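You operate a simulated robot arm through the tools that you are given. There is no shell and no other tool. Be economical: measure what you need, move in short steps, check, and stop when the job is done.

The job below is to be done with a simulated two-armed robot. You get a single attempt, and the scene is never put back.

JOB
Pick up the round brush with one hand, pass it to the other hand and put it on the top board of the tall shelf. Put the tie with the black tab on the far end of the roller table. Push the yellow chute cover shut. Pull the red drawer open. Do these in any order.

Only the result counts: the job must be done as asked and must still hold three seconds after the hand-in. Knocking over, shifting, dropping, spilling or breaking anything else fails it. A push-on lid holds only when it is set on centred and level and pressed home; a screw cap is set on level and turned clockwise until tight.

ROBOT AND FRAMES
Two 7-joint arms with three-finger grippers on one trunk, on a base that drives. Base frame: it is fixed to the floor where the robot stands at the start and does not move with it; the origin is under the middle of the robot, x ahead of it, y to its left, z up; the surface under the hand at the start is at about z = 80. Readings come in cm, degrees, newtons and seconds.
The left shoulder is at the start at [4.2, 15.4, 100.7], the right one opposite. With the tool pointing down near the work surface each hand reaches from about 22 to 64 cm from the robot's upright axis, wherever it stands, measured 20 degrees to its own side. Places, roughly: far end of the roller table [50, -1020, 80]; red drawer [260, -740, 60]; round brush (3x3x17 cm) [50, 0, 90]; tie with the black tab (10x7x3 cm) [80, -860, 90]; top board of the tall shelf [40, -290, 130]; yellow chute cover [250, -770, 90]. Payload 2.69 kg a hand.
The tool frame of a hand sits at the grasp point between the pads (the TCP): z along the fingers, y along the line on which they close. The tips reach 2.9 cm beyond it. Largest opening 12 cm; the body of the gripper starts 7.8 cm behind the TCP.
Orientation is that of the tool frame in the base frame, as a unit quaternion [w, x, y, z]. With the fingers straight down and closing along the base's y, the tool's x points along the base's -x, its y along +y and its z along -z.

CONTROLS
- The arms move only by the tool servo_tool. It takes "left_motion", "right_motion" or both (then of equal length, played together; a hand with none holds still); each is a list of rows, each a list of 3 entries, a list of its own where there are three numbers: the turn, a rotation vector about the base's x, y, z in degrees, then the shift along the base's x, y, z in mm, then the closure, from 0 (fully open) to 1 (shut). In form: [[[wx, wy, wz], [dx, dy, dz], grip], ...]. A call has 1 to 20 rows; each row shifts and turns the commanded pose from where the row before left it. Each row takes 0.2 s and may step no farther than 5 cm and 8.6 degrees from the row before; otherwise, or with a gripper value out of range, the whole call is refused. Where a pose cannot be reached the arm comes as near as it can. A force on the tool above 40 N (or 10 N above the force at the start of the call, whichever is more), or a blocked arm, ends the call early, and 0.2 s more pass. Each finger halts on what it meets, pressing with about 44 N; the grip force reading is that of the motor and also rises with nothing between the fingers. The clock runs only during rows and for 0.2 s after the last one: add rows that do not move to give the fingers time. It gives the time, the measured TCP pose, the force on the tool (base axes), the opening and the grip force at its end, in the units of the frame above (readings bear some noise), with the torque about the TCP (base axes, N m) and any sound that the robot's microphone picked up.
- Cameras (640 x 400 px; columns grow to the right, rows downward): "scene" is now at [15.81, -1.7, 118.9]; the picture's right is [0.06, -1.00, 0.00], its down [-0.26, -0.01, -0.96] and it looks along [0.96, 0.05, -0.26] (base axes); focal length 214 px, centre (320, 200). "left" rides on the left gripper at [6.3, 0, -10.4] in its tool frame; the picture's right is [0.00, 1.00, 0.00], its down [-0.83, 0.00, -0.56] and it looks along [-0.56, 0.00, 0.83] (tool axes); focal length 275 px, centre (320, 200). "right" rides on the right gripper at [6.3, 0, -10.4] in its tool frame; the picture's right is [0.00, 1.00, 0.00], its down [-0.83, 0.00, -0.56] and it looks along [-0.56, 0.00, 0.83] (tool axes); focal length 275 px, centre (320, 200). There is no depth. A picture from a camera that has moved, and an enlarged one, comes with that camera's place and axes in the base frame and with its lens. The place of the scene camera against the robot may be out by one fixed shift of up to 2.5 cm in any direction.
- snapshot(camera): a new picture of that camera. It takes no simulated time.
- move_column(by): slides the trunk up (or, below 0, down) by that many cm; the arms and the scene camera ride with it, the base frame stays. It gives what a move gives, with no picture.
- steer(legs): drives the robot by 1 to 6 legs, each [ahead, left, turn to the left] in cm, cm and degrees, along the robot's own axes; the way and the turn of a leg run together, so that a leg with both is an arc; at most 150 cm and 180 degrees a leg. The arms and the cameras ride along, it lands a little off, and it stops where it bumps. It gives what a move gives.
- pan_tilt(pan, tilt): turns the head with the scene camera to pan (to the left, within 80 degrees either way) and tilt (down, from -29 to 69), counted from straight ahead of the robot. It gives what a move gives.
- zoom(camera, box): a new picture of the part [left, top, right, bottom] of that camera's present view, enlarged. It takes no simulated time.
- job_done(): hands the job in; it is judged then, once.

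Work in short steps. Places have to be worked out from the pictures, the camera data and where the tool is seen: move nearer, look again, correct. Check each grasp and each placing, and mend what went wrong. You have 165 turns and 122 pictures in all, those below and enlarged ones among them. Open the grippers and draw the arms clear of the work before you hand the job in, unless the task says otherwise; then end with one line.

The tools are called after "Call:" by a JSON object that holds its "fn" and its "kwargs". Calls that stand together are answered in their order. servo_tool: Moves the arms, as the interface text tells. Its arguments: {"type":"object","properties":{"left_motion":{"type":"array"},"right_motion":{"type":"array"}},"required":[]} The other tools are called the same way: move_column (by) slides the trunk up or down; steer (legs) drives the base; pan_tilt (pan, tilt) turns the head that bears the scene camera; snapshot (camera) takes a picture; zoom (camera, box) takes an enlarged picture of a part of a camera's view; job_done () hands the job in.

At the start:

```text
time_s: 0.0
left_position: [42.73, 25.35, 107.06]
left_tcp_rot: [0.0, 0.0, 1.0, 0.0]
left_wrist_force: [0.4, -0.2, 0.5]
left_torque: [-0.02, -0.03, -0.02]
left_width: 12.0
left_grip_force: 0.0
right_position: [31.71, -13.18, 113.34]
right_tcp_rot: [0.0, 0.0, 1.0, 0.0]
right_wrist_force: [0.6, -0.4, 0.6]
right_torque: [0.01, 0.02, -0.01]
right_width: 11.99
right_grip_force: 0.1
trunk travel left (down, up): [-37.5, 6.3]
robot x, y, heading: [-0.12, 0.14, -0.2]
head pan, tilt: [3.2, 15.2]
```

scene: 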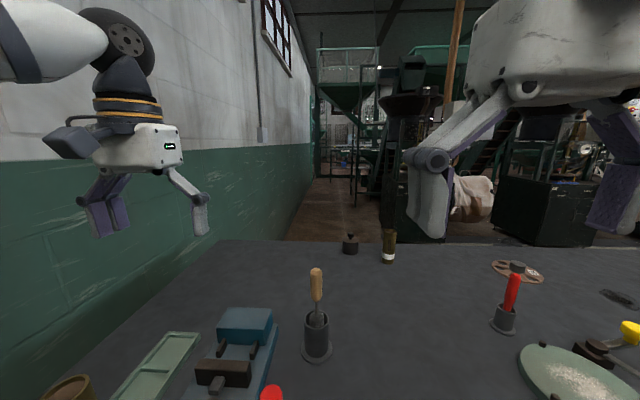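
right: 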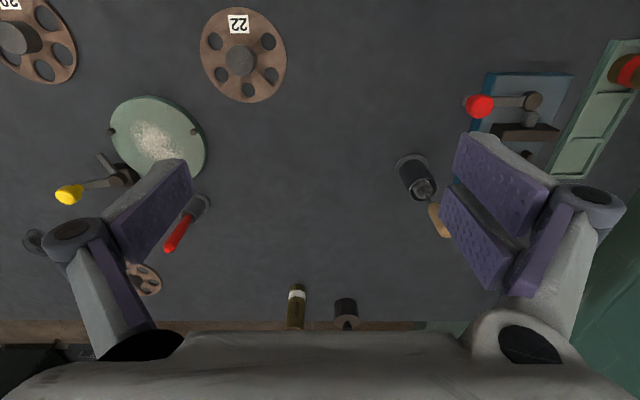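
left: 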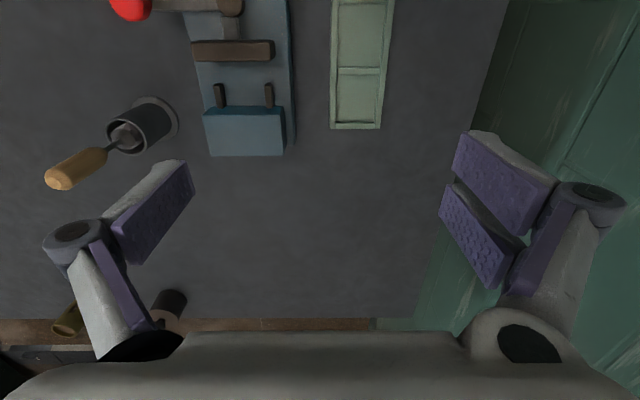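

The table holds several upright tools; I need to find which one is the round brush. I enlarge the scene view around the two holders.

Call:
{"fn": "zoom", "kwargs": {"camera": "scene", "box": [260, 220, 420, 380]}}

Call:
{"fn": "zoom", "kwargs": {"camera": "right", "box": [360, 130, 480, 250]}}

```text
2.50 times, centred on (340, 300) of scene
camera zoom: at [15.81, -1.7, 118.9], right [0.06, -1.0, 0.0], down [-0.26, -0.01, -0.96], along [0.96, 0.05, -0.26], focal length 536 px, centre (270, -50)
```

zoom: 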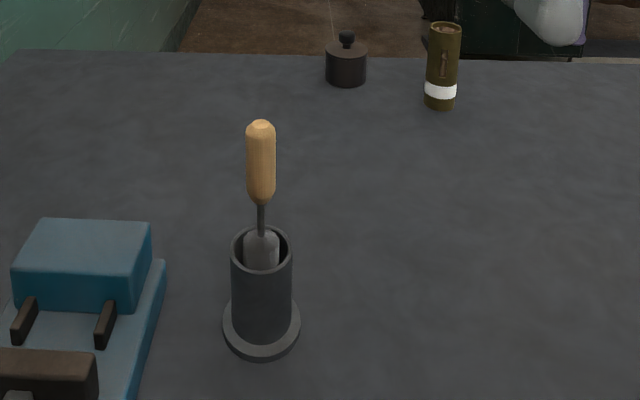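

```text
3.33 times, centred on (420, 190) of right
camera zoom: at [25.37, -13.44, 123.73], right [0.0, 1.0, 0.0], down [0.83, 0.0, 0.56], along [0.56, 0.0, -0.83], focal length 918 px, centre (-13, 233)
```

zoom: 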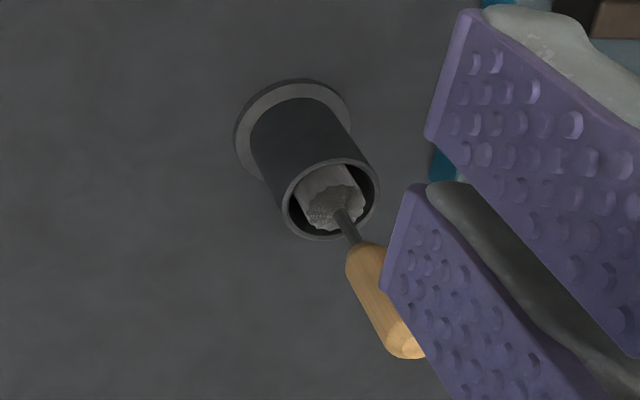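

The wooden-handled tool in the holder is the round brush (about [47.5, 2, handle 92–98]). I move the right hand above it at its present height with the fingers partly closed and look again.

Call:
{"fn": "servo_tool", "kwargs": {"right_motion": [[[0, 0, 0], [30, 26, 0], 0.3], [[0, 0, 0], [30, 26, 0], 0.4], [[0, 0, 0], [30, 26, 0], 0.4], [[0, 0, 0], [30, 26, 0], 0.4], [[0, 0, 0], [30, 26, 0], 0.4], [[0, 0, 0], [8, 20, 0], 0.4], [[0, 0, 0], [0, 0, 0], 0.4]]}}

Call:
{"fn": "snapshot", "kwargs": {"camera": "right"}}

Call:
{"fn": "snapshot", "kwargs": {"camera": "scene"}}

```text
time_s: 1.6
left_position: [42.66, 25.43, 107.16]
left_tcp_rot: [0.0, 0.0, 1.0, -0.001]
left_wrist_force: [0.6, -0.5, -0.5]
left_torque: [0.02, -0.01, 0.02]
left_width: 12.03
left_grip_force: 0.1
right_position: [43.49, 0.99, 111.63]
right_tcp_rot: [0.001, 0.001, 1.0, 0.001]
right_wrist_force: [-0.9, -0.3, 0.1]
right_torque: [-0.02, 0.01, 0.01]
right_width: 7.19
right_grip_force: 0.0
right hand out of reach, approached as far as the arm can: row 4, 5, 6
trunk travel left (down, up): [-37.5, 6.3]
robot x, y, heading: [0.03, 0.11, -0.1]
head pan, tilt: [3.2, 15.2]
```

```text
116 pictures are left
camera right: at [37.1, 0.72, 121.99], right [-0.01, 1.0, 0.0], down [0.83, 0.0, 0.56], along [0.56, 0.0, -0.83], focal length 275 px, centre (320, 200)
```

right: 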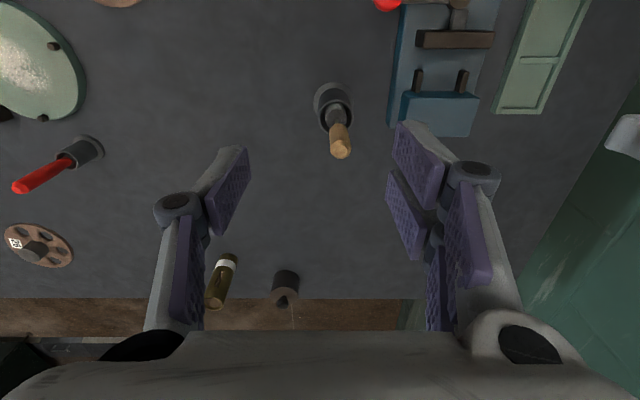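

```text
115 pictures are left
camera scene: at [15.8, -1.73, 118.9], right [0.06, -1.0, 0.0], down [-0.26, -0.01, -0.96], along [0.96, 0.05, -0.26], focal length 214 px, centre (320, 200)
```

scene: 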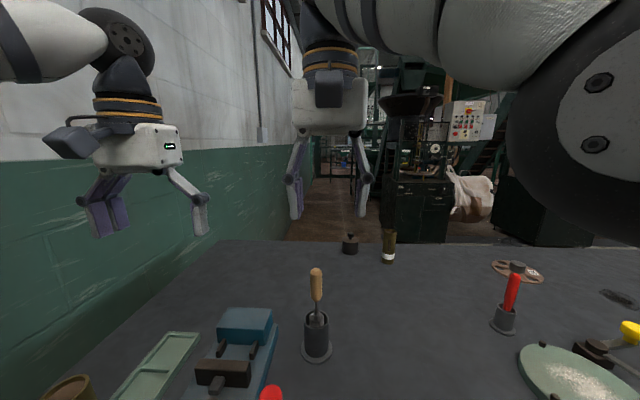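

Triangulating from both right-camera views, the handle top is at about [47.9, 2.5, 97.7]. I lower and shift to x 47.8, y 2.5, z 102 (reach is better lower), then check the pose.

Call:
{"fn": "servo_tool", "kwargs": {"right_motion": [[[0, 0, 0], [10, 5, -30], 0.4], [[0, 0, 0], [15, 5, -30], 0.4], [[0, 0, 0], [18, 5, -30], 0.4], [[0, 0, 0], [0, 0, 0], 0.4]]}}

Call:
{"fn": "snapshot", "kwargs": {"camera": "right"}}

```text
time_s: 2.6
left_position: [42.68, 25.43, 107.11]
left_tcp_rot: [0.0, 0.0, 1.0, -0.001]
left_wrist_force: [-0.3, 0.4, 0.3]
left_torque: [-0.02, 0.0, -0.03]
left_width: 12.03
left_grip_force: 0.1
right_position: [47.37, 2.54, 102.82]
right_tcp_rot: [-0.001, 0.0, 1.0, 0.0]
right_wrist_force: [0.4, 0.0, 0.4]
right_torque: [-0.05, 0.0, 0.0]
right_width: 7.2
right_grip_force: 0.1
trunk travel left (down, up): [-37.5, 6.3]
robot x, y, heading: [-0.02, -0.22, 0.1]
head pan, tilt: [3.2, 15.2]
```

```text
114 pictures are left
camera right: at [40.95, 2.32, 113.22], right [0.0, 1.0, 0.0], down [0.83, 0.0, 0.56], along [0.56, 0.0, -0.83], focal length 275 px, centre (320, 200)
```

right: 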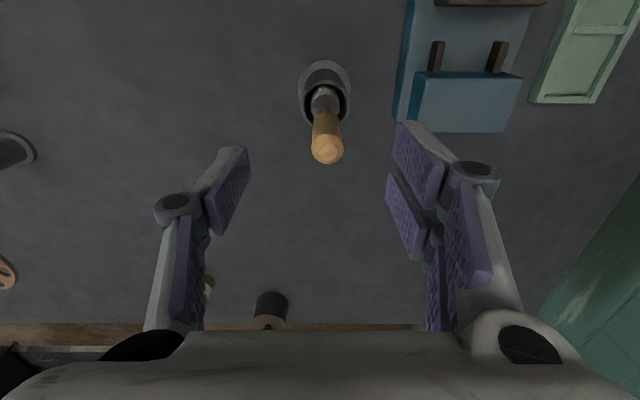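

The handle top reads [47.8, 2.7, 97.7]; I shift 4 mm forward, 2 mm left, down 4.7 cm and close.

Call:
{"fn": "servo_tool", "kwargs": {"right_motion": [[[0, 0, 0], [4, 2, -23], 0.4], [[0, 0, 0], [0, 0, -24], 0.4], [[0, 0, 0], [0, 0, 0], 1], [[0, 0, 0], [0, 0, 0], 1], [[0, 0, 0], [0, 0, 0], 1]]}}

Call:
{"fn": "snapshot", "kwargs": {"camera": "right"}}

```text
time_s: 3.8
left_position: [42.71, 25.46, 107.13]
left_tcp_rot: [0.0, 0.0, 1.0, -0.001]
left_wrist_force: [0.6, -0.1, 0.2]
left_torque: [0.03, -0.01, 0.0]
left_width: 11.99
left_grip_force: 0.1
right_position: [47.74, 2.79, 98.14]
right_tcp_rot: [0.0, 0.001, 1.0, 0.0]
right_wrist_force: [0.0, 0.3, -0.2]
right_torque: [0.0, 0.0, 0.0]
right_width: 1.89
right_grip_force: 43.7
trunk travel left (down, up): [-37.5, 6.3]
robot x, y, heading: [-0.12, -0.53, 0.3]
head pan, tilt: [3.2, 15.2]
```

```text
113 pictures are left
camera right: at [41.44, 2.62, 108.31], right [0.0, 1.0, 0.0], down [0.83, 0.0, 0.56], along [0.56, 0.0, -0.83], focal length 275 px, centre (320, 200)
```

right: 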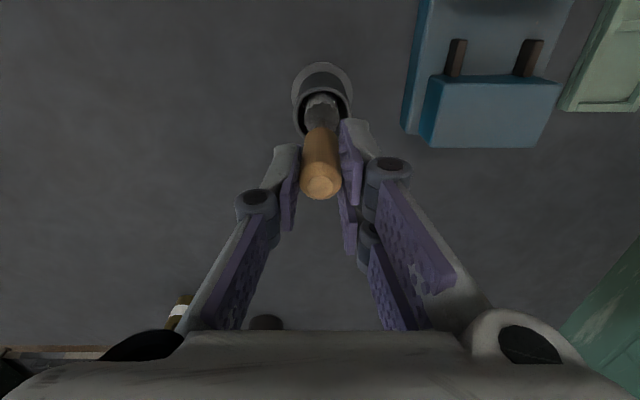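

The handle is held (width 1.9). I lift straight up 7 cm with the arm.

Call:
{"fn": "servo_tool", "kwargs": {"right_motion": [[[0, 0, 0], [0, 0, 20], 1], [[0, 0, 0], [0, 0, 25], 1], [[0, 0, 0], [0, 0, 25], 1], [[0, 0, 0], [0, 0, 0], 1]]}}

Call:
{"fn": "snapshot", "kwargs": {"camera": "scene"}}

```text
time_s: 4.8
left_position: [42.7, 25.38, 107.15]
left_tcp_rot: [0.0, 0.001, 1.0, 0.001]
left_wrist_force: [0.1, 0.1, 0.9]
left_torque: [-0.04, 0.01, -0.01]
left_width: 12.0
left_grip_force: 0.0
right_position: [47.63, 2.21, 104.89]
right_tcp_rot: [0.0, 0.0, 1.0, -0.001]
right_wrist_force: [-0.1, 1.0, -1.1]
right_torque: [-0.01, 0.03, 0.01]
right_width: 1.91
right_grip_force: 43.8
right hand out of reach, approached as far as the arm can: row 3
trunk travel left (down, up): [-37.5, 6.3]
robot x, y, heading: [0.16, 0.27, 0.2]
head pan, tilt: [3.2, 15.2]
```

```text
112 pictures are left
camera scene: at [15.8, -1.69, 118.9], right [0.06, -1.0, 0.0], down [-0.26, -0.01, -0.96], along [0.96, 0.05, -0.26], focal length 214 px, centre (320, 200)
```

scene: 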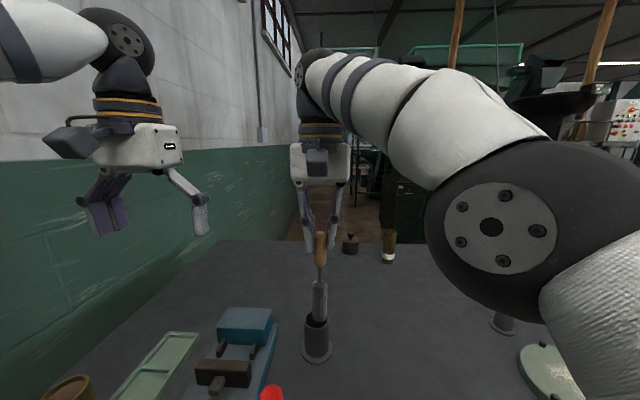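

Brush is rising but still partly in the holder and the arm is at its reach; I raise the trunk 6 cm to clear the rim.

Call:
{"fn": "move_column", "kwargs": {"by": 6}}

Call:
{"fn": "snapshot", "kwargs": {"camera": "scene"}}

```text
time_s: 5.8
left_position: [42.75, 25.32, 113.03]
left_tcp_rot: [-0.002, 0.0, 1.0, 0.0]
left_wrist_force: [0.8, 0.6, -0.9]
left_torque: [-0.01, 0.05, -0.03]
left_width: 11.99
left_grip_force: 0.1
right_position: [42.49, 2.1, 120.85]
right_tcp_rot: [0.113, 0.0, 0.994, 0.001]
right_wrist_force: [1.0, -0.1, -1.3]
right_torque: [0.0, 0.05, 0.01]
right_width: 1.87
right_grip_force: 44.1
trunk travel left (down, up): [-43.5, 0.3]
robot x, y, heading: [0.14, -0.05, 0.2]
head pan, tilt: [3.2, 15.2]
```

```text
111 pictures are left
camera scene: at [10.09, -1.71, 125.72], right [0.06, -1.0, 0.0], down [-0.26, -0.01, -0.96], along [0.96, 0.05, -0.26], focal length 214 px, centre (320, 200)
```

scene: 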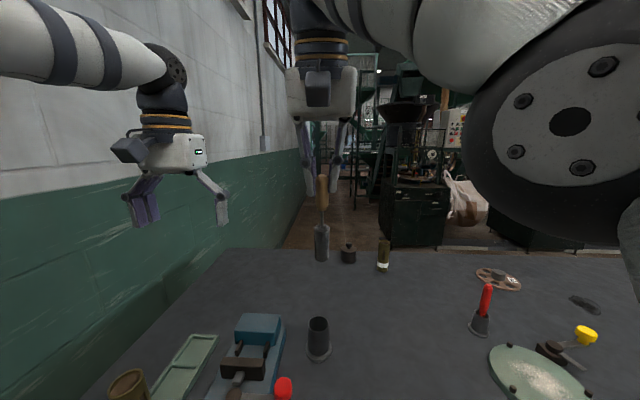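

The brush is out of its holder. I bring the right hand upright at [44, 2, 110], and turn the left hand so its fingers point level, forward-right, staging short of the brush.

Call:
{"fn": "servo_tool", "kwargs": {"right_motion": [[[0, 4.3, 0], [5, 0, -36], 1], [[0, 4.3, 0], [5, 0, -36], 1], [[0, 4.4, 0], [5, 0, -36], 1], [[0, 0, 0], [0, 0, 0], 1]]}}

Call:
{"fn": "servo_tool", "kwargs": {"left_motion": [[[0, -8.2, 0], [-9, 0, -5], 0.5], [[0, -8.2, 0], [-9, 0, -5], 0.5], [[0, -8.2, 0], [-9, 0, -5], 0.5], [[0, -8.2, 0], [-9, 0, -5], 0.5], [[0, -8.2, 0], [-9, 0, -5], 0.5], [[0, -8.2, 0], [-9, 0, -5], 0.5], [[0, -8.2, 0], [-9, 0, -5], 0.5], [[0, -8.2, 0], [-9, 0, -5], 0.5], [[0, -8.2, 0], [-9, 0, -5], 0.5], [[0, -8.2, 0], [-9, 0, -5], 0.5], [[0, -8, 0], [-8, 0, -5], 0.5], [[0, 0, -7.5], [0, 0, -5], 0.5], [[0, 0, -7.5], [0, 0, -5], 0.5], [[0, 0, -7.5], [0, 0, -5], 0.5], [[0, 0, -7.5], [0, 0, -5], 0.5], [[0, 0, -7.5], [0, 0, 0], 0.5], [[0, 0, -7.5], [0, 0, 0], 0.5], [[0, 0, 0], [0, 0, 0], 0.5]]}}

Call:
{"fn": "snapshot", "kwargs": {"camera": "scene"}}

Call:
{"fn": "snapshot", "kwargs": {"camera": "left"}}

```text
time_s: 6.8
left_position: [42.61, 25.46, 113.16]
left_tcp_rot: [0.001, 0.0, 1.0, -0.001]
left_wrist_force: [-0.2, 0.0, 0.1]
left_torque: [0.0, 0.0, 0.01]
left_width: 12.0
left_grip_force: 0.1
right_position: [43.77, 2.22, 109.81]
right_tcp_rot: [0.002, 0.001, 1.0, 0.002]
right_wrist_force: [0.4, -0.1, -1.0]
right_torque: [0.01, -0.05, 0.01]
right_width: 1.93
right_grip_force: 44.0
trunk travel left (down, up): [-43.5, 0.3]
robot x, y, heading: [0.04, -0.14, 0.1]
head pan, tilt: [3.2, 15.2]
```

```text
time_s: 10.6
left_position: [43.45, 28.22, 111.37]
left_tcp_rot: [0.655, 0.252, 0.667, -0.249]
left_wrist_force: [-0.2, -0.9, 0.8]
left_torque: [0.01, -0.01, 0.0]
left_width: 6.0
left_grip_force: 0.0
left hand out of reach, approached as far as the arm can: row 8, 9, 10, 11, 16
right_position: [43.87, 2.3, 109.99]
right_tcp_rot: [0.001, -0.001, 1.0, 0.001]
right_wrist_force: [-0.2, 0.1, 0.2]
right_torque: [0.03, -0.01, 0.01]
right_width: 1.89
right_grip_force: 44.5
trunk travel left (down, up): [-43.5, 0.3]
robot x, y, heading: [0.0, -0.01, -0.1]
head pan, tilt: [3.2, 15.2]
```

```text
110 pictures are left
camera scene: at [9.96, -1.71, 125.75], right [0.06, -1.0, 0.0], down [-0.26, -0.01, -0.96], along [0.96, 0.05, -0.26], focal length 214 px, centre (320, 200)
```

scene: 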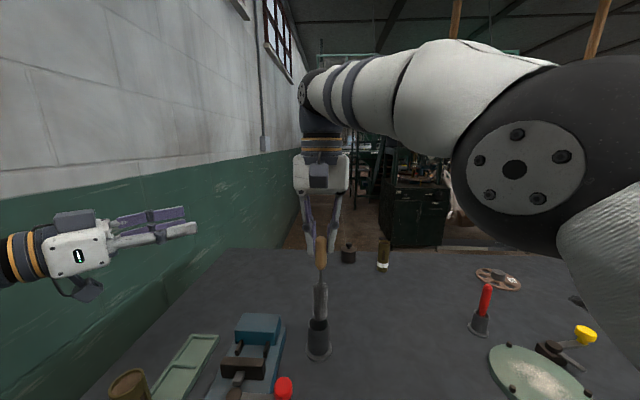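

```text
109 pictures are left
camera left: at [35.6, 35.22, 105.43], right [0.66, 0.75, 0.0], down [-0.41, 0.36, 0.84], along [0.63, -0.56, 0.54], focal length 275 px, centre (320, 200)
```

left: 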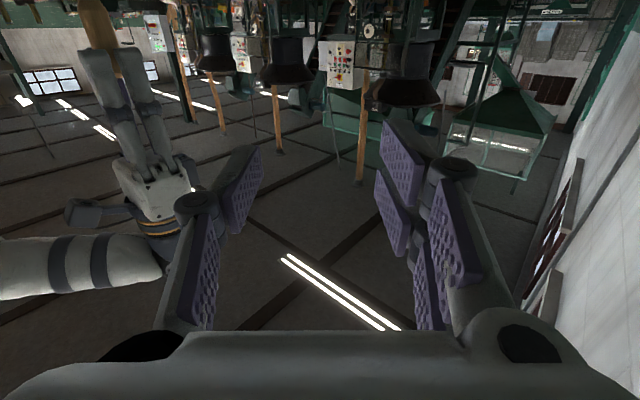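

The left hand now points level toward forward-right. I stage it 12 cm short of the lower handle at [34, 11, 105] and look.

Call:
{"fn": "servo_tool", "kwargs": {"left_motion": [[[0, 0, 0], [-19, -34, -12.6], 0.5], [[0, 0, 0], [-19, -34, -12.6], 0.5], [[0, 0, 0], [-19, -34, -12.6], 0.5], [[0, 0, 0], [-19, -34, -12.6], 0.5], [[0, 0, 0], [-19, -34, -12.6], 0.5], [[0, 0, 0], [0, 0, 0], 0.5]]}}

Call:
{"fn": "snapshot", "kwargs": {"camera": "scene"}}

Call:
{"fn": "snapshot", "kwargs": {"camera": "left"}}

```text
time_s: 12.0
left_position: [37.78, 16.81, 106.86]
left_tcp_rot: [0.655, 0.253, 0.666, -0.25]
left_wrist_force: [0.1, -0.4, 0.1]
left_torque: [-0.03, -0.02, -0.01]
left_width: 6.01
left_grip_force: 0.0
left hand out of reach, approached as far as the arm can: row 4, 5
right_position: [43.88, 2.21, 109.83]
right_tcp_rot: [0.001, 0.0, 1.0, 0.001]
right_wrist_force: [0.4, 0.2, -1.0]
right_torque: [0.03, -0.01, 0.02]
right_width: 1.86
right_grip_force: 43.7
trunk travel left (down, up): [-43.5, 0.3]
robot x, y, heading: [-0.07, 0.35, 0.0]
head pan, tilt: [3.2, 15.2]
```

```text
108 pictures are left
camera scene: at [9.99, -1.7, 125.74], right [0.06, -1.0, 0.0], down [-0.26, -0.01, -0.96], along [0.96, 0.05, -0.26], focal length 214 px, centre (320, 200)
```

scene: 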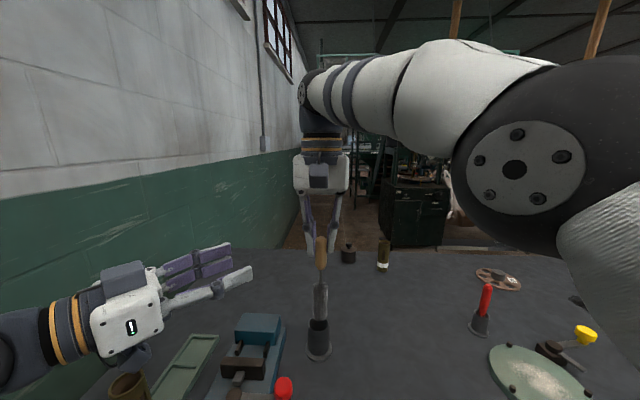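

```text
107 pictures are left
camera left: at [29.88, 23.83, 100.86], right [0.66, 0.75, 0.0], down [-0.41, 0.36, 0.84], along [0.63, -0.56, 0.54], focal length 275 px, centre (320, 200)
```

left: 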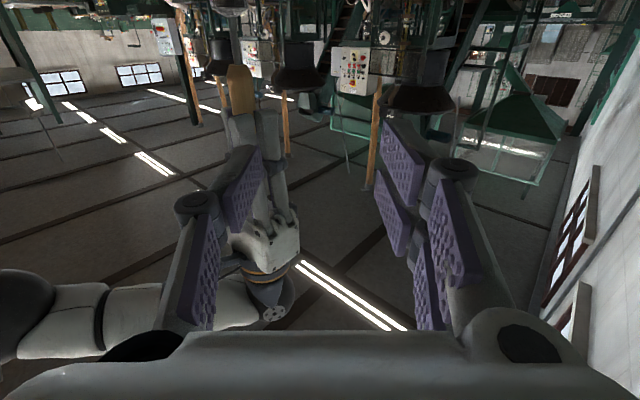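

The nearer stage is out of reach, so I instead turn the left fingers 28° further right so that they point straight at the brush from here.

Call:
{"fn": "servo_tool", "kwargs": {"left_motion": [[[0, 0, -7], [0, 0, -3], 0.5], [[0, 0, -7], [0, 0, -3], 0.5], [[0, 0, -7], [0, 0, -4], 0.5], [[0, 0, -7], [0, 0, -4], 0.5], [[0, 0, 0], [0, 0, 0], 0.5]]}}

Call:
{"fn": "snapshot", "kwargs": {"camera": "left"}}

```text
time_s: 13.2
left_position: [37.44, 16.79, 105.42]
left_tcp_rot: [0.576, 0.406, 0.586, -0.399]
left_wrist_force: [0.7, -0.1, -0.2]
left_torque: [0.0, 0.01, -0.01]
left_width: 6.02
left_grip_force: 0.1
right_position: [43.83, 2.24, 110.15]
right_tcp_rot: [0.002, 0.0, 1.0, 0.001]
right_wrist_force: [-0.5, -1.6, -0.9]
right_torque: [-0.01, -0.04, 0.0]
right_width: 1.87
right_grip_force: 43.8
trunk travel left (down, up): [-43.5, 0.3]
robot x, y, heading: [-0.01, -0.16, 0.1]
head pan, tilt: [3.2, 15.2]
```

```text
106 pictures are left
camera left: at [33.81, 26.68, 99.39], right [0.94, 0.35, 0.0], down [-0.19, 0.51, 0.84], along [0.29, -0.79, 0.54], focal length 275 px, centre (320, 200)
```

left: 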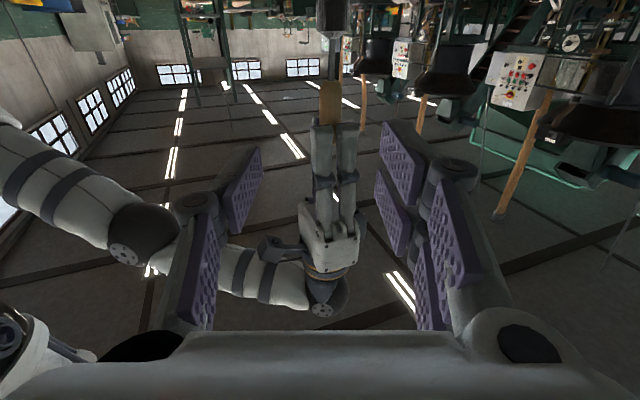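

The handle's free part lies between the left fingers' line, at about [43.8, 2.3, 104–107.6]. I advance to it and look before closing.

Call:
{"fn": "servo_tool", "kwargs": {"left_motion": [[[0, 0, 0], [15, -33, 0], 0.5], [[0, 0, 0], [15, -33, 0], 0.5], [[0, 0, 0], [15, -33, 0], 0.5], [[0, 0, 0], [14, -33, 0], 0.5], [[0, 0, 0], [0, 0, 0], 0.5]]}}

Call:
{"fn": "snapshot", "kwargs": {"camera": "left"}}

Call:
{"fn": "zoom", "kwargs": {"camera": "scene", "box": [220, 140, 420, 300]}}

```text
time_s: 14.4
left_position: [43.36, 3.53, 105.44]
left_tcp_rot: [0.577, 0.405, 0.586, -0.399]
left_wrist_force: [0.0, 0.7, 0.1]
left_torque: [-0.01, 0.0, -0.02]
left_width: 6.0
left_grip_force: 0.2
right_position: [43.82, 2.17, 110.02]
right_tcp_rot: [0.002, 0.001, 1.0, 0.0]
right_wrist_force: [0.3, -0.5, -0.8]
right_torque: [0.01, 0.03, 0.03]
right_width: 1.88
right_grip_force: 44.0
trunk travel left (down, up): [-43.5, 0.3]
robot x, y, heading: [-0.13, 0.26, -0.1]
head pan, tilt: [3.2, 15.2]
```

```text
105 pictures are left
camera left: at [39.63, 13.39, 99.46], right [0.94, 0.35, 0.0], down [-0.19, 0.51, 0.84], along [0.29, -0.79, 0.54], focal length 275 px, centre (320, 200)
```

left: 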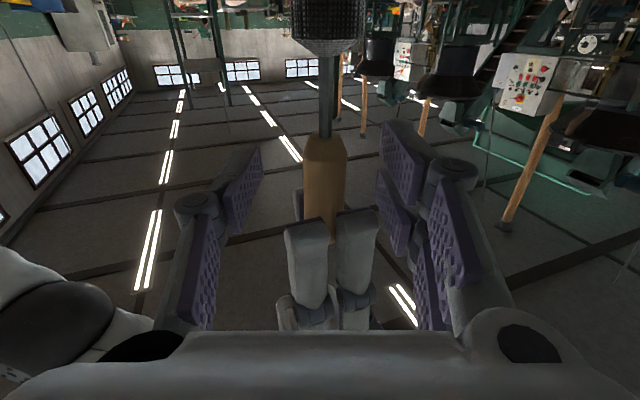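

```text
2.50 times, centred on (320, 220) of scene
camera zoom: at [9.95, -1.67, 125.75], right [0.06, -1.0, 0.0], down [-0.26, -0.01, -0.97], along [0.96, 0.05, -0.26], focal length 536 px, centre (320, 150)
```

zoom: 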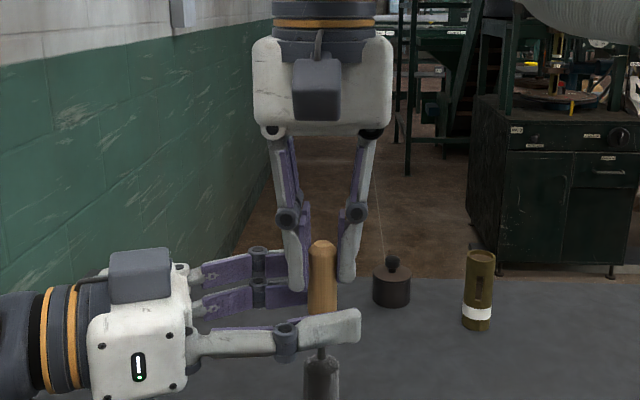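

The handle stands between the left fingers, clear of the right tips. I close the left hand.

Call:
{"fn": "servo_tool", "kwargs": {"left_motion": [[[0, 0, 0], [0, 0, 0], 0.8], [[0, 0, 0], [0, 0, 0], 1], [[0, 0, 0], [0, 0, 0], 1], [[0, 0, 0], [0, 0, 0], 1]]}}

Call:
{"fn": "snapshot", "kwargs": {"camera": "left"}}

```text
time_s: 14.9
left_position: [43.93, 4.02, 105.38]
left_tcp_rot: [0.577, 0.4, 0.592, -0.396]
left_wrist_force: [1.6, 1.4, -0.8]
left_torque: [-0.09, 0.74, -0.66]
left_width: 3.49
left_grip_force: 44.0
right_position: [43.45, 2.24, 109.85]
right_tcp_rot: [-0.005, -0.003, 1.0, 0.0]
right_wrist_force: [-3.8, -2.2, -0.6]
right_torque: [0.02, -0.57, 0.68]
right_width: 1.86
right_grip_force: 43.4
trunk travel left (down, up): [-43.5, 0.3]
robot x, y, heading: [0.06, 0.01, 0.0]
head pan, tilt: [3.2, 15.2]
stopped in row 2 (left hand): the force on the tool passed its limit at 48 N (the readings are from after the stop); the commanded pose is now the measured one
```

```text
103 pictures are left
camera left: at [39.93, 13.73, 99.38], right [0.93, 0.37, 0.0], down [-0.2, 0.5, 0.84], along [0.31, -0.78, 0.54], focal length 275 px, centre (320, 200)
```

left: 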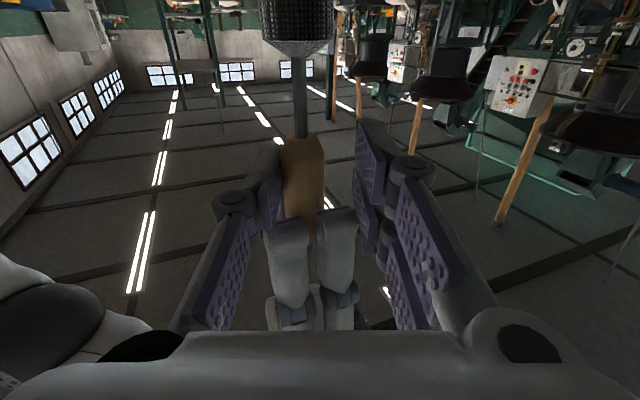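

The left pad hit the handle off-centre by about 0.8 cm. I open a little, centre the hand on the handle, and close gently again.

Call:
{"fn": "servo_tool", "kwargs": {"left_motion": [[[0, 0, 0], [0, 0, 0], 0.55], [[0, 0, 0], [-7.5, -3, 0], 0.55], [[0, 0, 0], [0, 0, 0], 0.55]]}}

Call:
{"fn": "snapshot", "kwargs": {"camera": "left"}}

```text
time_s: 15.8
left_position: [43.18, 3.63, 105.29]
left_tcp_rot: [0.577, 0.401, 0.591, -0.396]
left_wrist_force: [0.1, -0.5, -0.2]
left_torque: [0.03, -0.03, 0.0]
left_width: 5.43
left_grip_force: 0.1
right_position: [43.45, 2.05, 109.83]
right_tcp_rot: [-0.006, -0.002, 1.0, 0.0]
right_wrist_force: [0.0, 0.3, -1.0]
right_torque: [0.04, 0.01, -0.01]
right_width: 1.87
right_grip_force: 44.0
trunk travel left (down, up): [-43.5, 0.3]
robot x, y, heading: [0.17, -0.24, 0.0]
head pan, tilt: [3.2, 15.2]
```

```text
102 pictures are left
camera left: at [39.15, 13.5, 99.38], right [0.93, 0.37, 0.0], down [-0.2, 0.5, 0.84], along [0.31, -0.78, 0.54], focal length 275 px, centre (320, 200)
```

left: 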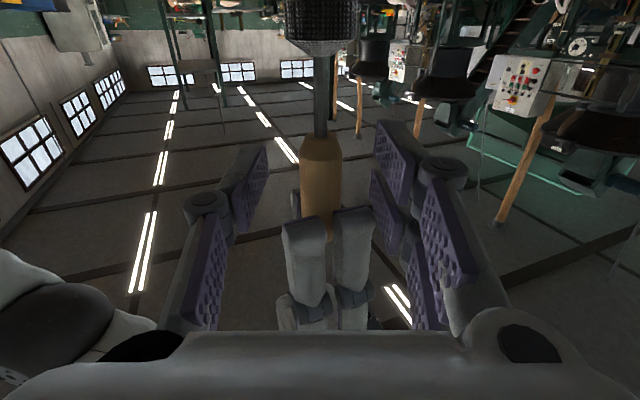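

The handle is centred now; I close in smaller steps.

Call:
{"fn": "servo_tool", "kwargs": {"left_motion": [[[0, 0, 0], [0, 0, 0], 0.65], [[0, 0, 0], [0, 0, 0], 0.72], [[0, 0, 0], [0, 0, 0], 0.78], [[0, 0, 0], [0, 0, 0], 0.84], [[0, 0, 0], [0, 0, 0], 0.9], [[0, 0, 0], [0, 0, 0], 1], [[0, 0, 0], [0, 0, 0], 1]]}}

Call:
{"fn": "snapshot", "kwargs": {"camera": "left"}}

```text
time_s: 16.9
left_position: [43.41, 3.98, 105.41]
left_tcp_rot: [0.579, 0.396, 0.595, -0.393]
left_wrist_force: [8.8, 1.4, -1.7]
left_torque: [-0.07, 0.7, -0.22]
left_width: 3.6
left_grip_force: 17.6
right_position: [43.23, 2.08, 109.86]
right_tcp_rot: [-0.011, -0.003, 1.0, -0.004]
right_wrist_force: [-9.0, -1.5, 0.5]
right_torque: [0.01, -0.35, 0.37]
right_width: 1.85
right_grip_force: 44.0
trunk travel left (down, up): [-43.5, 0.3]
robot x, y, heading: [-0.14, -0.16, 0.3]
head pan, tilt: [3.2, 15.2]
stopped in row 5 (left hand): the force on the tool passed its limit at 42 N (the readings are from after the stop); the commanded pose is now the measured one
```

```text
101 pictures are left
camera left: at [39.36, 13.75, 99.33], right [0.93, 0.38, -0.01], down [-0.2, 0.5, 0.84], along [0.32, -0.78, 0.54], focal length 275 px, centre (320, 200)
```

left: 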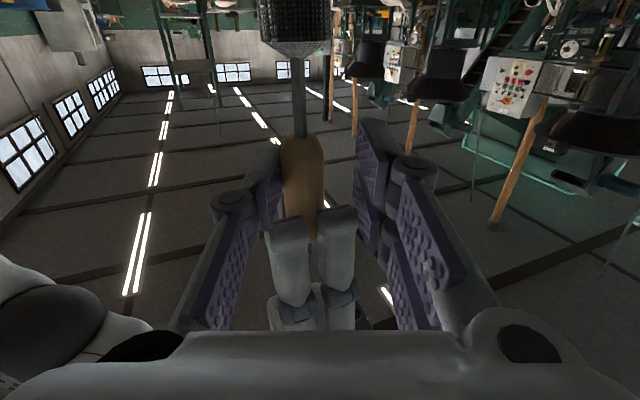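

The left finger likely met the right finger's tip rather than the handle. I reopen, recentre and go 0.9 cm lower, then check.

Call:
{"fn": "servo_tool", "kwargs": {"left_motion": [[[0, 0, 0], [0, 0, 0], 0.5], [[0, 0, 0], [-3, -4, -9], 0.5], [[0, 0, 0], [0, 0, 0], 0.5]]}}

Call:
{"fn": "snapshot", "kwargs": {"camera": "left"}}

```text
time_s: 17.7
left_position: [43.12, 3.56, 104.32]
left_tcp_rot: [0.578, 0.397, 0.595, -0.393]
left_wrist_force: [-0.3, -0.4, -0.2]
left_torque: [0.01, -0.01, 0.05]
left_width: 6.01
left_grip_force: 0.1
right_position: [43.17, 2.24, 109.83]
right_tcp_rot: [-0.01, -0.003, 1.0, -0.003]
right_wrist_force: [-0.1, -0.1, -0.6]
right_torque: [-0.04, -0.02, -0.01]
right_width: 1.86
right_grip_force: 44.1
trunk travel left (down, up): [-43.5, 0.3]
robot x, y, heading: [-0.4, 0.25, 0.3]
head pan, tilt: [3.2, 15.2]
```

```text
100 pictures are left
camera left: at [39.0, 13.32, 98.39], right [0.93, 0.38, 0.0], down [-0.2, 0.5, 0.84], along [0.32, -0.78, 0.54], focal length 275 px, centre (320, 200)
```

left: 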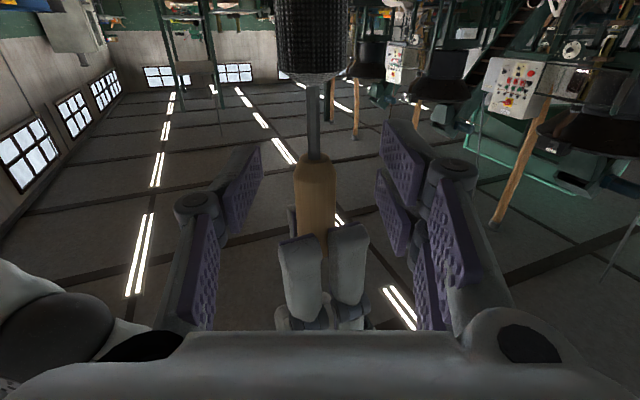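

Clearance to the right tips is better and the handle is centred; I close again in steps.

Call:
{"fn": "servo_tool", "kwargs": {"left_motion": [[[0, 0, 0], [0, 0, 0], 0.62], [[0, 0, 0], [0, 0, 0], 0.7], [[0, 0, 0], [0, 0, 0], 0.76], [[0, 0, 0], [0, 0, 0], 0.82], [[0, 0, 0], [0, 0, 0], 0.87], [[0, 0, 0], [0, 0, 0], 1], [[0, 0, 0], [0, 0, 0], 1]]}}

Call:
{"fn": "snapshot", "kwargs": {"camera": "left"}}

```text
time_s: 19.3
left_position: [42.89, 3.37, 104.41]
left_tcp_rot: [0.578, 0.398, 0.594, -0.394]
left_wrist_force: [-19.2, -8.3, 2.1]
left_torque: [0.25, 0.32, -0.29]
left_width: 1.88
left_grip_force: 44.1
right_position: [43.35, 2.09, 109.95]
right_tcp_rot: [-0.009, -0.003, 1.0, -0.003]
right_wrist_force: [18.5, 7.7, -2.9]
right_torque: [0.18, -1.35, -0.03]
right_width: 1.88
right_grip_force: 43.7
trunk travel left (down, up): [-43.5, 0.3]
robot x, y, heading: [0.35, 0.04, 0.1]
head pan, tilt: [3.2, 15.2]
```

```text
99 pictures are left
camera left: at [38.95, 13.25, 98.41], right [0.93, 0.37, 0.0], down [-0.2, 0.5, 0.84], along [0.32, -0.78, 0.54], focal length 275 px, centre (320, 200)
```

left: 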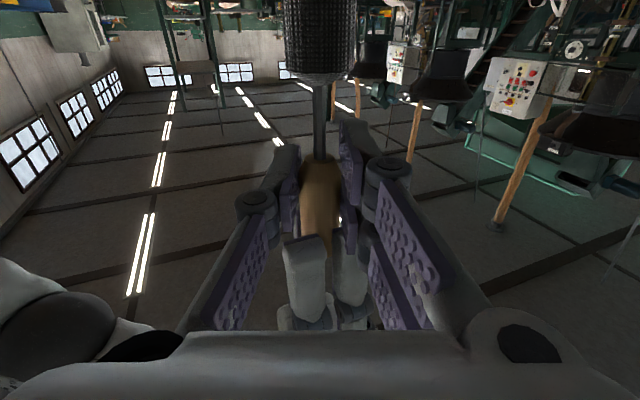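

Both hands hold the handle (1.88 each). I open the right hand and raise it clear.

Call:
{"fn": "servo_tool", "kwargs": {"right_motion": [[[0, 0, 0], [0, 0, 0], 0.75], [[0, 0, 0], [0, 0, 0], 0.6], [[0, 0, 0], [0, 0, 0], 0.6], [[0, 0, 0], [0, 0, 25], 0.6], [[0, 0, 0], [0, 0, 35], 0.6], [[0, 0, 0], [0, 0, 0], 0.6]]}}

Call:
{"fn": "snapshot", "kwargs": {"camera": "scene"}}

```text
time_s: 20.7
left_position: [42.99, 3.51, 104.32]
left_tcp_rot: [0.578, 0.396, 0.595, -0.393]
left_wrist_force: [-0.1, -0.5, -0.2]
left_torque: [0.0, -0.02, -0.02]
left_width: 1.9
left_grip_force: 44.4
right_position: [41.17, 1.94, 114.9]
right_tcp_rot: [-0.011, -0.003, 1.0, -0.003]
right_wrist_force: [0.4, -0.7, -0.2]
right_torque: [0.01, 0.04, -0.01]
right_width: 4.78
right_grip_force: 0.0
right hand out of reach, approached as far as the arm can: row 4, 5
trunk travel left (down, up): [-43.5, 0.3]
robot x, y, heading: [-0.21, -0.12, 0.2]
head pan, tilt: [3.2, 15.2]
```

```text
98 pictures are left
camera scene: at [10.04, -1.71, 125.73], right [0.06, -1.0, 0.0], down [-0.26, -0.01, -0.96], along [0.96, 0.05, -0.26], focal length 214 px, centre (320, 200)
```

scene: 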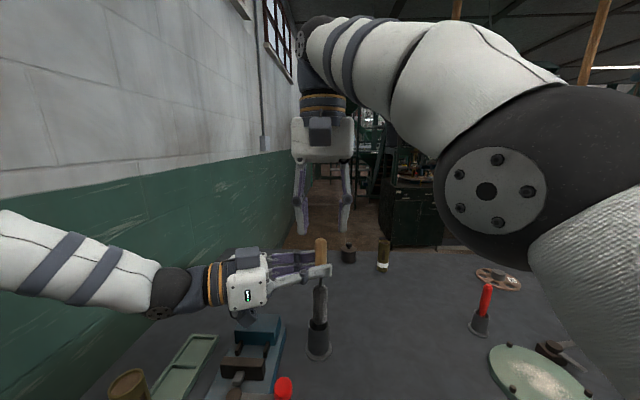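

The left hand alone now holds the brush. I raise the left hand, draw the right back, then back the base off from the table.

Call:
{"fn": "servo_tool", "kwargs": {"left_motion": [[[0, 0, 0], [0, 0, 20], 1], [[0, 0, 0], [0, 10, 20], 1], [[0, 0, 0], [0, 20, 20], 1], [[0, 0, 0], [0, 30, 20], 1]], "right_motion": [[[0, 0, 0], [-30, -20, 0], 0.6], [[0, 0, 0], [-30, -30, 0], 0.6], [[0, 0, 0], [-30, -40, 0], 0.6], [[0, 0, 0], [-20, -40, 0], 0.6]]}}

Call:
{"fn": "steer", "kwargs": {"legs": [[-60, 0, 0]]}}

Call:
{"fn": "pan_tilt", "kwargs": {"pan": -60, "tilt": 10}}

Call:
{"fn": "snapshot", "kwargs": {"camera": "scene"}}

```text
time_s: 21.7
left_position: [42.8, 9.46, 112.4]
left_tcp_rot: [0.578, 0.397, 0.595, -0.393]
left_wrist_force: [-1.2, 1.1, -1.4]
left_torque: [0.01, 0.03, 0.02]
left_width: 1.92
left_grip_force: 43.9
right_position: [30.39, -11.02, 115.0]
right_tcp_rot: [-0.008, -0.003, 1.0, -0.003]
right_wrist_force: [0.3, 0.7, 0.1]
right_torque: [0.01, -0.01, -0.01]
right_width: 4.79
right_grip_force: 0.1
trunk travel left (down, up): [-43.5, 0.3]
robot x, y, heading: [-0.21, 0.01, -0.1]
head pan, tilt: [3.2, 15.2]
```

```text
time_s: 25.0
left_position: [-15.75, 9.71, 112.23]
left_tcp_rot: [0.582, 0.392, 0.598, -0.388]
left_wrist_force: [-0.5, -0.8, -0.4]
left_torque: [0.03, 0.05, 0.0]
left_width: 1.93
left_grip_force: 44.1
right_position: [-27.83, -10.89, 115.11]
right_tcp_rot: [-0.01, -0.013, 1.0, -0.004]
right_wrist_force: [0.4, -1.0, 0.7]
right_torque: [0.02, -0.02, 0.01]
right_width: 4.82
right_grip_force: 0.1
trunk travel left (down, up): [-43.5, 0.3]
robot x, y, heading: [-58.51, -0.72, 1.0]
head pan, tilt: [3.2, 15.2]
```

```text
time_s: 26.4
left_position: [-15.76, 9.81, 112.38]
left_tcp_rot: [0.582, 0.391, 0.598, -0.388]
left_wrist_force: [-0.2, -0.1, -1.5]
left_torque: [-0.01, -0.01, 0.04]
left_width: 1.91
left_grip_force: 44.4
right_position: [-27.86, -11.0, 115.07]
right_tcp_rot: [-0.01, -0.012, 1.0, -0.003]
right_wrist_force: [-0.5, -0.8, -0.6]
right_torque: [-0.01, 0.0, -0.02]
right_width: 4.8
right_grip_force: 0.1
trunk travel left (down, up): [-43.5, 0.3]
robot x, y, heading: [-58.19, -0.38, 1.0]
head pan, tilt: [-60.0, 10.0]
```

```text
97 pictures are left
camera scene: at [-52.96, -10.74, 126.59], right [-0.86, -0.52, 0.0], down [-0.09, 0.15, -0.98], along [0.51, -0.84, -0.17], focal length 214 px, centre (320, 200)
```

scene: 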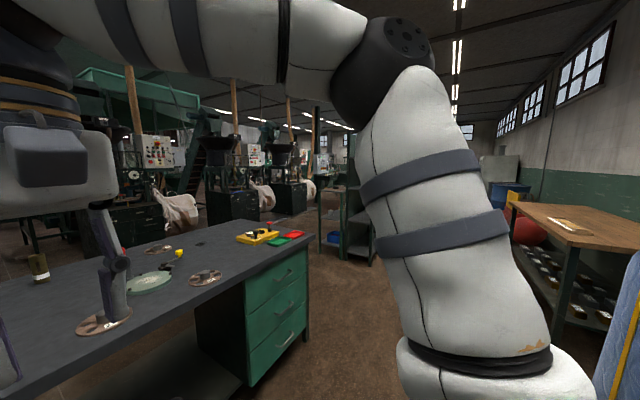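

I see a clear corridor to the right alongside the table; the shelf stands beyond it. I turn right 90° and drive toward y ≈ -150, then look ahead.

Call:
{"fn": "steer", "kwargs": {"legs": [[0, 0, -91], [110, 0, 0]]}}

Call:
{"fn": "pan_tilt", "kwargs": {"pan": 15, "tilt": 5}}

Call:
{"fn": "snapshot", "kwargs": {"camera": "scene"}}

```text
time_s: 36.0
left_position: [-60.34, -153.22, 112.3]
left_tcp_rot: [0.101, 0.707, 0.109, -0.692]
left_wrist_force: [0.1, 0.0, 0.2]
left_torque: [-0.01, 0.03, 0.01]
left_width: 1.9
left_grip_force: 44.0
right_position: [-79.48, -139.06, 114.98]
right_tcp_rot: [-0.009, 0.735, 0.678, 0.006]
right_wrist_force: [1.0, -1.4, 0.6]
right_torque: [-0.02, 0.01, 0.02]
right_width: 4.8
right_grip_force: 0.1
trunk travel left (down, up): [-43.5, 0.3]
robot x, y, heading: [-65.73, -109.66, -95.0]
head pan, tilt: [-60.0, 10.0]
```

```text
time_s: 37.4
left_position: [-60.39, -153.15, 112.26]
left_tcp_rot: [0.101, 0.707, 0.11, -0.692]
left_wrist_force: [0.1, 0.5, -0.3]
left_torque: [-0.02, -0.02, 0.0]
left_width: 1.88
left_grip_force: 43.7
right_position: [-79.65, -139.0, 114.94]
right_tcp_rot: [-0.009, 0.736, 0.677, 0.005]
right_wrist_force: [0.7, -0.1, 0.1]
right_torque: [-0.05, -0.02, 0.02]
right_width: 4.8
right_grip_force: 0.1
trunk travel left (down, up): [-43.5, 0.3]
robot x, y, heading: [-66.23, -109.74, -95.2]
head pan, tilt: [15.0, 5.0]
```

```text
96 pictures are left
camera scene: at [-64.35, -121.46, 127.4], right [-0.98, -0.17, 0.0], down [-0.01, 0.09, -1.0], along [0.17, -0.98, -0.09], focal length 214 px, centre (320, 200)
```

scene: 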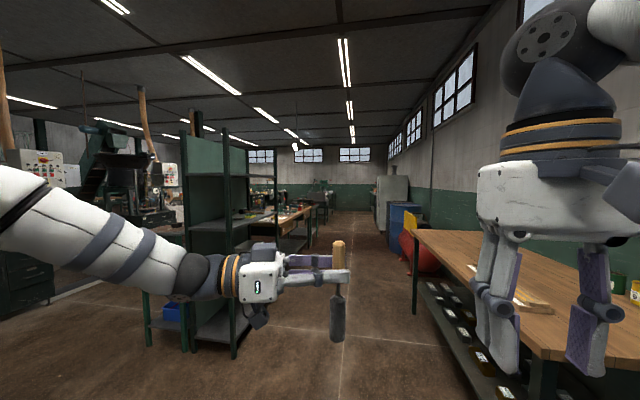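

The shelf stands left of the corridor. I zoom in on it to understand its faces and top board.

Call:
{"fn": "zoom", "kwargs": {"camera": "scene", "box": [130, 100, 330, 260]}}

```text
2.50 times, centred on (230, 180) of scene
camera zoom: at [-64.35, -121.46, 127.4], right [-0.98, -0.17, 0.0], down [-0.01, 0.09, -1.0], along [0.17, -0.98, -0.09], focal length 536 px, centre (545, 250)
```

zoom: 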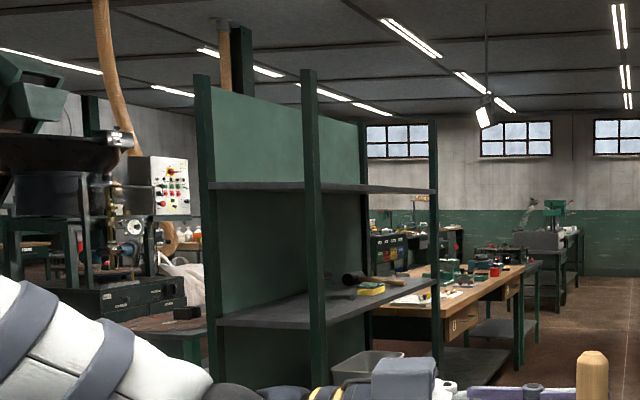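

The shelf front faces the corridor: front edge x≈22, y from -254 to about -336, top board z≈132. I drive alongside to y≈-300 and turn to face it.

Call:
{"fn": "steer", "kwargs": {"legs": [[0, 0, 5], [95, 0, 0], [95, 0, 0], [0, 0, 90]]}}

Call:
{"fn": "pan_tilt", "kwargs": {"pan": 0, "tilt": 5}}

Call:
{"fn": "snapshot", "kwargs": {"camera": "scene"}}

```text
time_s: 51.2
left_position: [-15.99, -291.1, 112.3]
left_tcp_rot: [0.578, 0.396, 0.596, -0.392]
left_wrist_force: [-0.3, 0.1, -1.3]
left_torque: [0.01, 0.03, 0.01]
left_width: 1.89
left_grip_force: 43.4
right_position: [-28.36, -311.46, 115.09]
right_tcp_rot: [-0.011, -0.004, 1.0, -0.003]
right_wrist_force: [0.7, -0.1, -0.6]
right_torque: [0.05, 0.03, 0.01]
right_width: 4.83
right_grip_force: 0.0
trunk travel left (down, up): [-43.5, 0.3]
robot x, y, heading: [-59.12, -300.97, 0.0]
head pan, tilt: [15.0, 5.0]
```

```text
time_s: 52.0
left_position: [-15.93, -291.1, 112.43]
left_tcp_rot: [0.578, 0.396, 0.596, -0.392]
left_wrist_force: [0.4, 0.3, -0.4]
left_torque: [0.02, -0.02, 0.0]
left_width: 1.87
left_grip_force: 43.9
right_position: [-28.28, -311.46, 115.04]
right_tcp_rot: [-0.01, -0.004, 1.0, -0.003]
right_wrist_force: [-0.4, -0.6, -0.6]
right_torque: [0.0, -0.02, 0.01]
right_width: 4.78
right_grip_force: 0.1
trunk travel left (down, up): [-43.5, 0.3]
robot x, y, heading: [-58.8, -300.16, 0.2]
head pan, tilt: [0.0, 5.0]
```

```text
94 pictures are left
camera scene: at [-48.99, -302.8, 127.4], right [0.0, -1.0, 0.0], down [-0.09, 0.0, -1.0], along [1.0, 0.0, -0.09], focal length 214 px, centre (320, 200)
```

scene: 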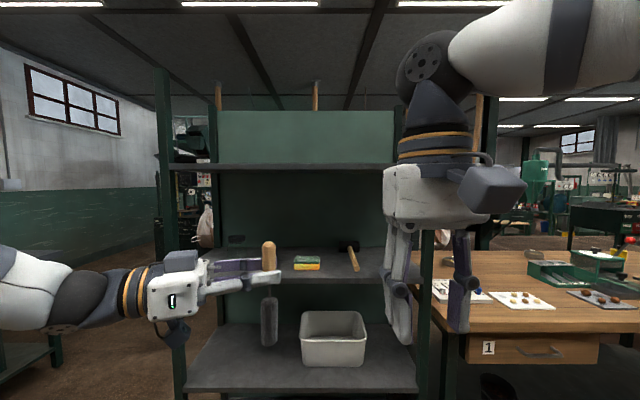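

Now I turn the left hand so its fingers will point forward and 48° down with the brush lying level along y, and draw the right hand back.

Call:
{"fn": "servo_tool", "kwargs": {"left_motion": [[[7.4, -1.4, 1.4], [-4, 2, 8], 1], [[7.4, -1.4, 1.4], [-4, 2, 8], 1], [[7.4, -1.4, 1.4], [-4, 2, 8], 1], [[7.4, -1.4, 1.4], [-4, 2, 8], 1], [[7.4, -1.4, 1.4], [-4, 2, 8], 1], [[7.4, -1.4, 1.4], [-4, 2, 8], 1], [[7.4, -1.4, 1.4], [-4, 2, 8], 1], [[7.4, -1.4, 1.4], [-4, 2, 8], 1], [[7.4, -1.4, 1.4], [-4, 2, 8], 1], [[7.4, -1.4, 1.4], [-4, 2, 8], 1], [[7.4, -1.4, 1.4], [-4, 2, 8], 1], [[7.4, -1.4, 1.4], [-4, 2, 8], 1], [[0, 0, 0], [0, 0, 0], 1]], "right_motion": [[[0, 0, 0], [-5, -10, 0], 0.6], [[0, 0, 0], [-5, -10, 0], 0.6], [[0, 0, 0], [-5, -10, 0], 0.6], [[0, 0, 0], [-5, -10, 0], 0.6], [[0, 0, 0], [-5, -10, 0], 0.6], [[0, 0, 0], [-5, -10, 0], 0.6], [[0, 0, 0], [-5, -10, 0], 0.6], [[0, 0, 0], [-5, -10, 0], 0.6], [[0, 0, 0], [-5, -10, 0], 0.6], [[0, 0, 0], [0, 0, 0], 0.6], [[0, 0, 0], [0, 0, 0], 0.6], [[0, 0, 0], [0, 0, 0], 0.6], [[0, 0, 0], [0, 0, 0], 0.6]]}}

Call:
{"fn": "snapshot", "kwargs": {"camera": "scene"}}

```text
time_s: 54.8
left_position: [-10.0, -293.61, 114.79]
left_tcp_rot: [0.44, 0.58, 0.684, -0.041]
left_wrist_force: [-0.2, -0.4, -0.4]
left_torque: [-0.01, 0.0, 0.02]
left_width: 1.86
left_grip_force: 44.1
left hand out of reach, approached as far as the arm can: row 4, 5, 6, 7, 8, 9, 10, 11, 12
right_position: [-32.98, -320.47, 115.06]
right_tcp_rot: [-0.011, -0.003, 1.0, -0.002]
right_wrist_force: [0.9, -0.7, 1.0]
right_torque: [0.04, 0.0, -0.03]
right_width: 4.79
right_grip_force: 0.1
trunk travel left (down, up): [-43.5, 0.3]
robot x, y, heading: [-58.7, -300.83, 0.0]
head pan, tilt: [0.0, 5.0]
```

```text
93 pictures are left
camera scene: at [-48.99, -302.81, 127.4], right [0.0, -1.0, 0.0], down [-0.09, 0.0, -1.0], along [1.0, 0.0, -0.09], focal length 214 px, centre (320, 200)
```

scene: 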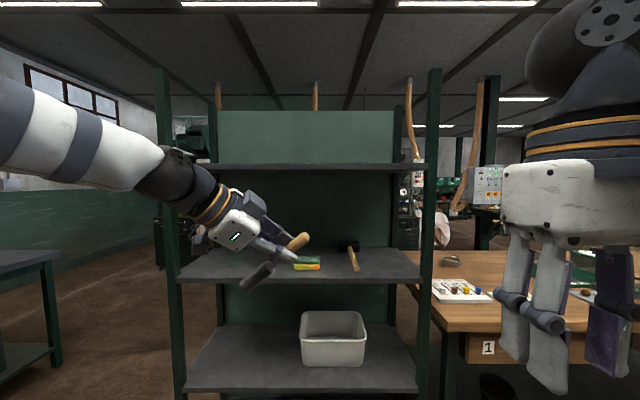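

The arm reached its limit partway. I draw the hand back toward the robot and finish the remaining 41° of turn.

Call:
{"fn": "servo_tool", "kwargs": {"left_motion": [[[0, 0, 0], [-40, 10, 0], 1], [[0, 0, 0], [-40, 10, 0], 1], [[0, 0, 0], [-40, 10, 0], 1], [[6.7, -1.1, 1.05], [0, 0, 0], 1], [[6.7, -1.1, 1.05], [0, 0, 0], 1], [[6.7, -1.1, 1.05], [0, 0, 0], 1], [[6.7, -1.1, 1.05], [0, 0, 0], 1], [[6.7, -1.1, 1.05], [0, 0, 0], 1], [[6.7, -1.1, 1.05], [0, 0, 0], 1], [[0, 0, 0], [0, 0, 0], 1]]}}

Call:
{"fn": "snapshot", "kwargs": {"camera": "scene"}}

```text
time_s: 57.0
left_position: [-8.15, -297.26, 120.12]
left_tcp_rot: [0.399, 0.606, 0.687, 0.021]
left_wrist_force: [0.0, 0.4, -1.2]
left_torque: [-0.06, 0.05, -0.04]
left_width: 1.86
left_grip_force: 43.6
left hand out of reach, approached as far as the arm can: row 1, 2, 3, 4, 5, 6, 7, 8, 9
right_position: [-32.86, -320.27, 115.04]
right_tcp_rot: [-0.011, -0.004, 1.0, -0.004]
right_wrist_force: [0.1, 0.0, -0.6]
right_torque: [-0.06, 0.01, -0.04]
right_width: 4.81
right_grip_force: 0.0
trunk travel left (down, up): [-43.5, 0.3]
robot x, y, heading: [-58.95, -300.65, 0.1]
head pan, tilt: [0.0, 5.0]
```

```text
92 pictures are left
camera scene: at [-48.97, -302.63, 127.39], right [0.0, -1.0, 0.0], down [-0.09, 0.0, -1.0], along [1.0, 0.0, -0.09], focal length 214 px, centre (320, 200)
```

scene: 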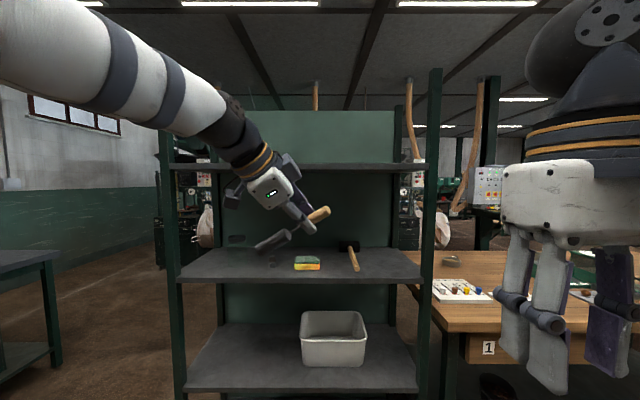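

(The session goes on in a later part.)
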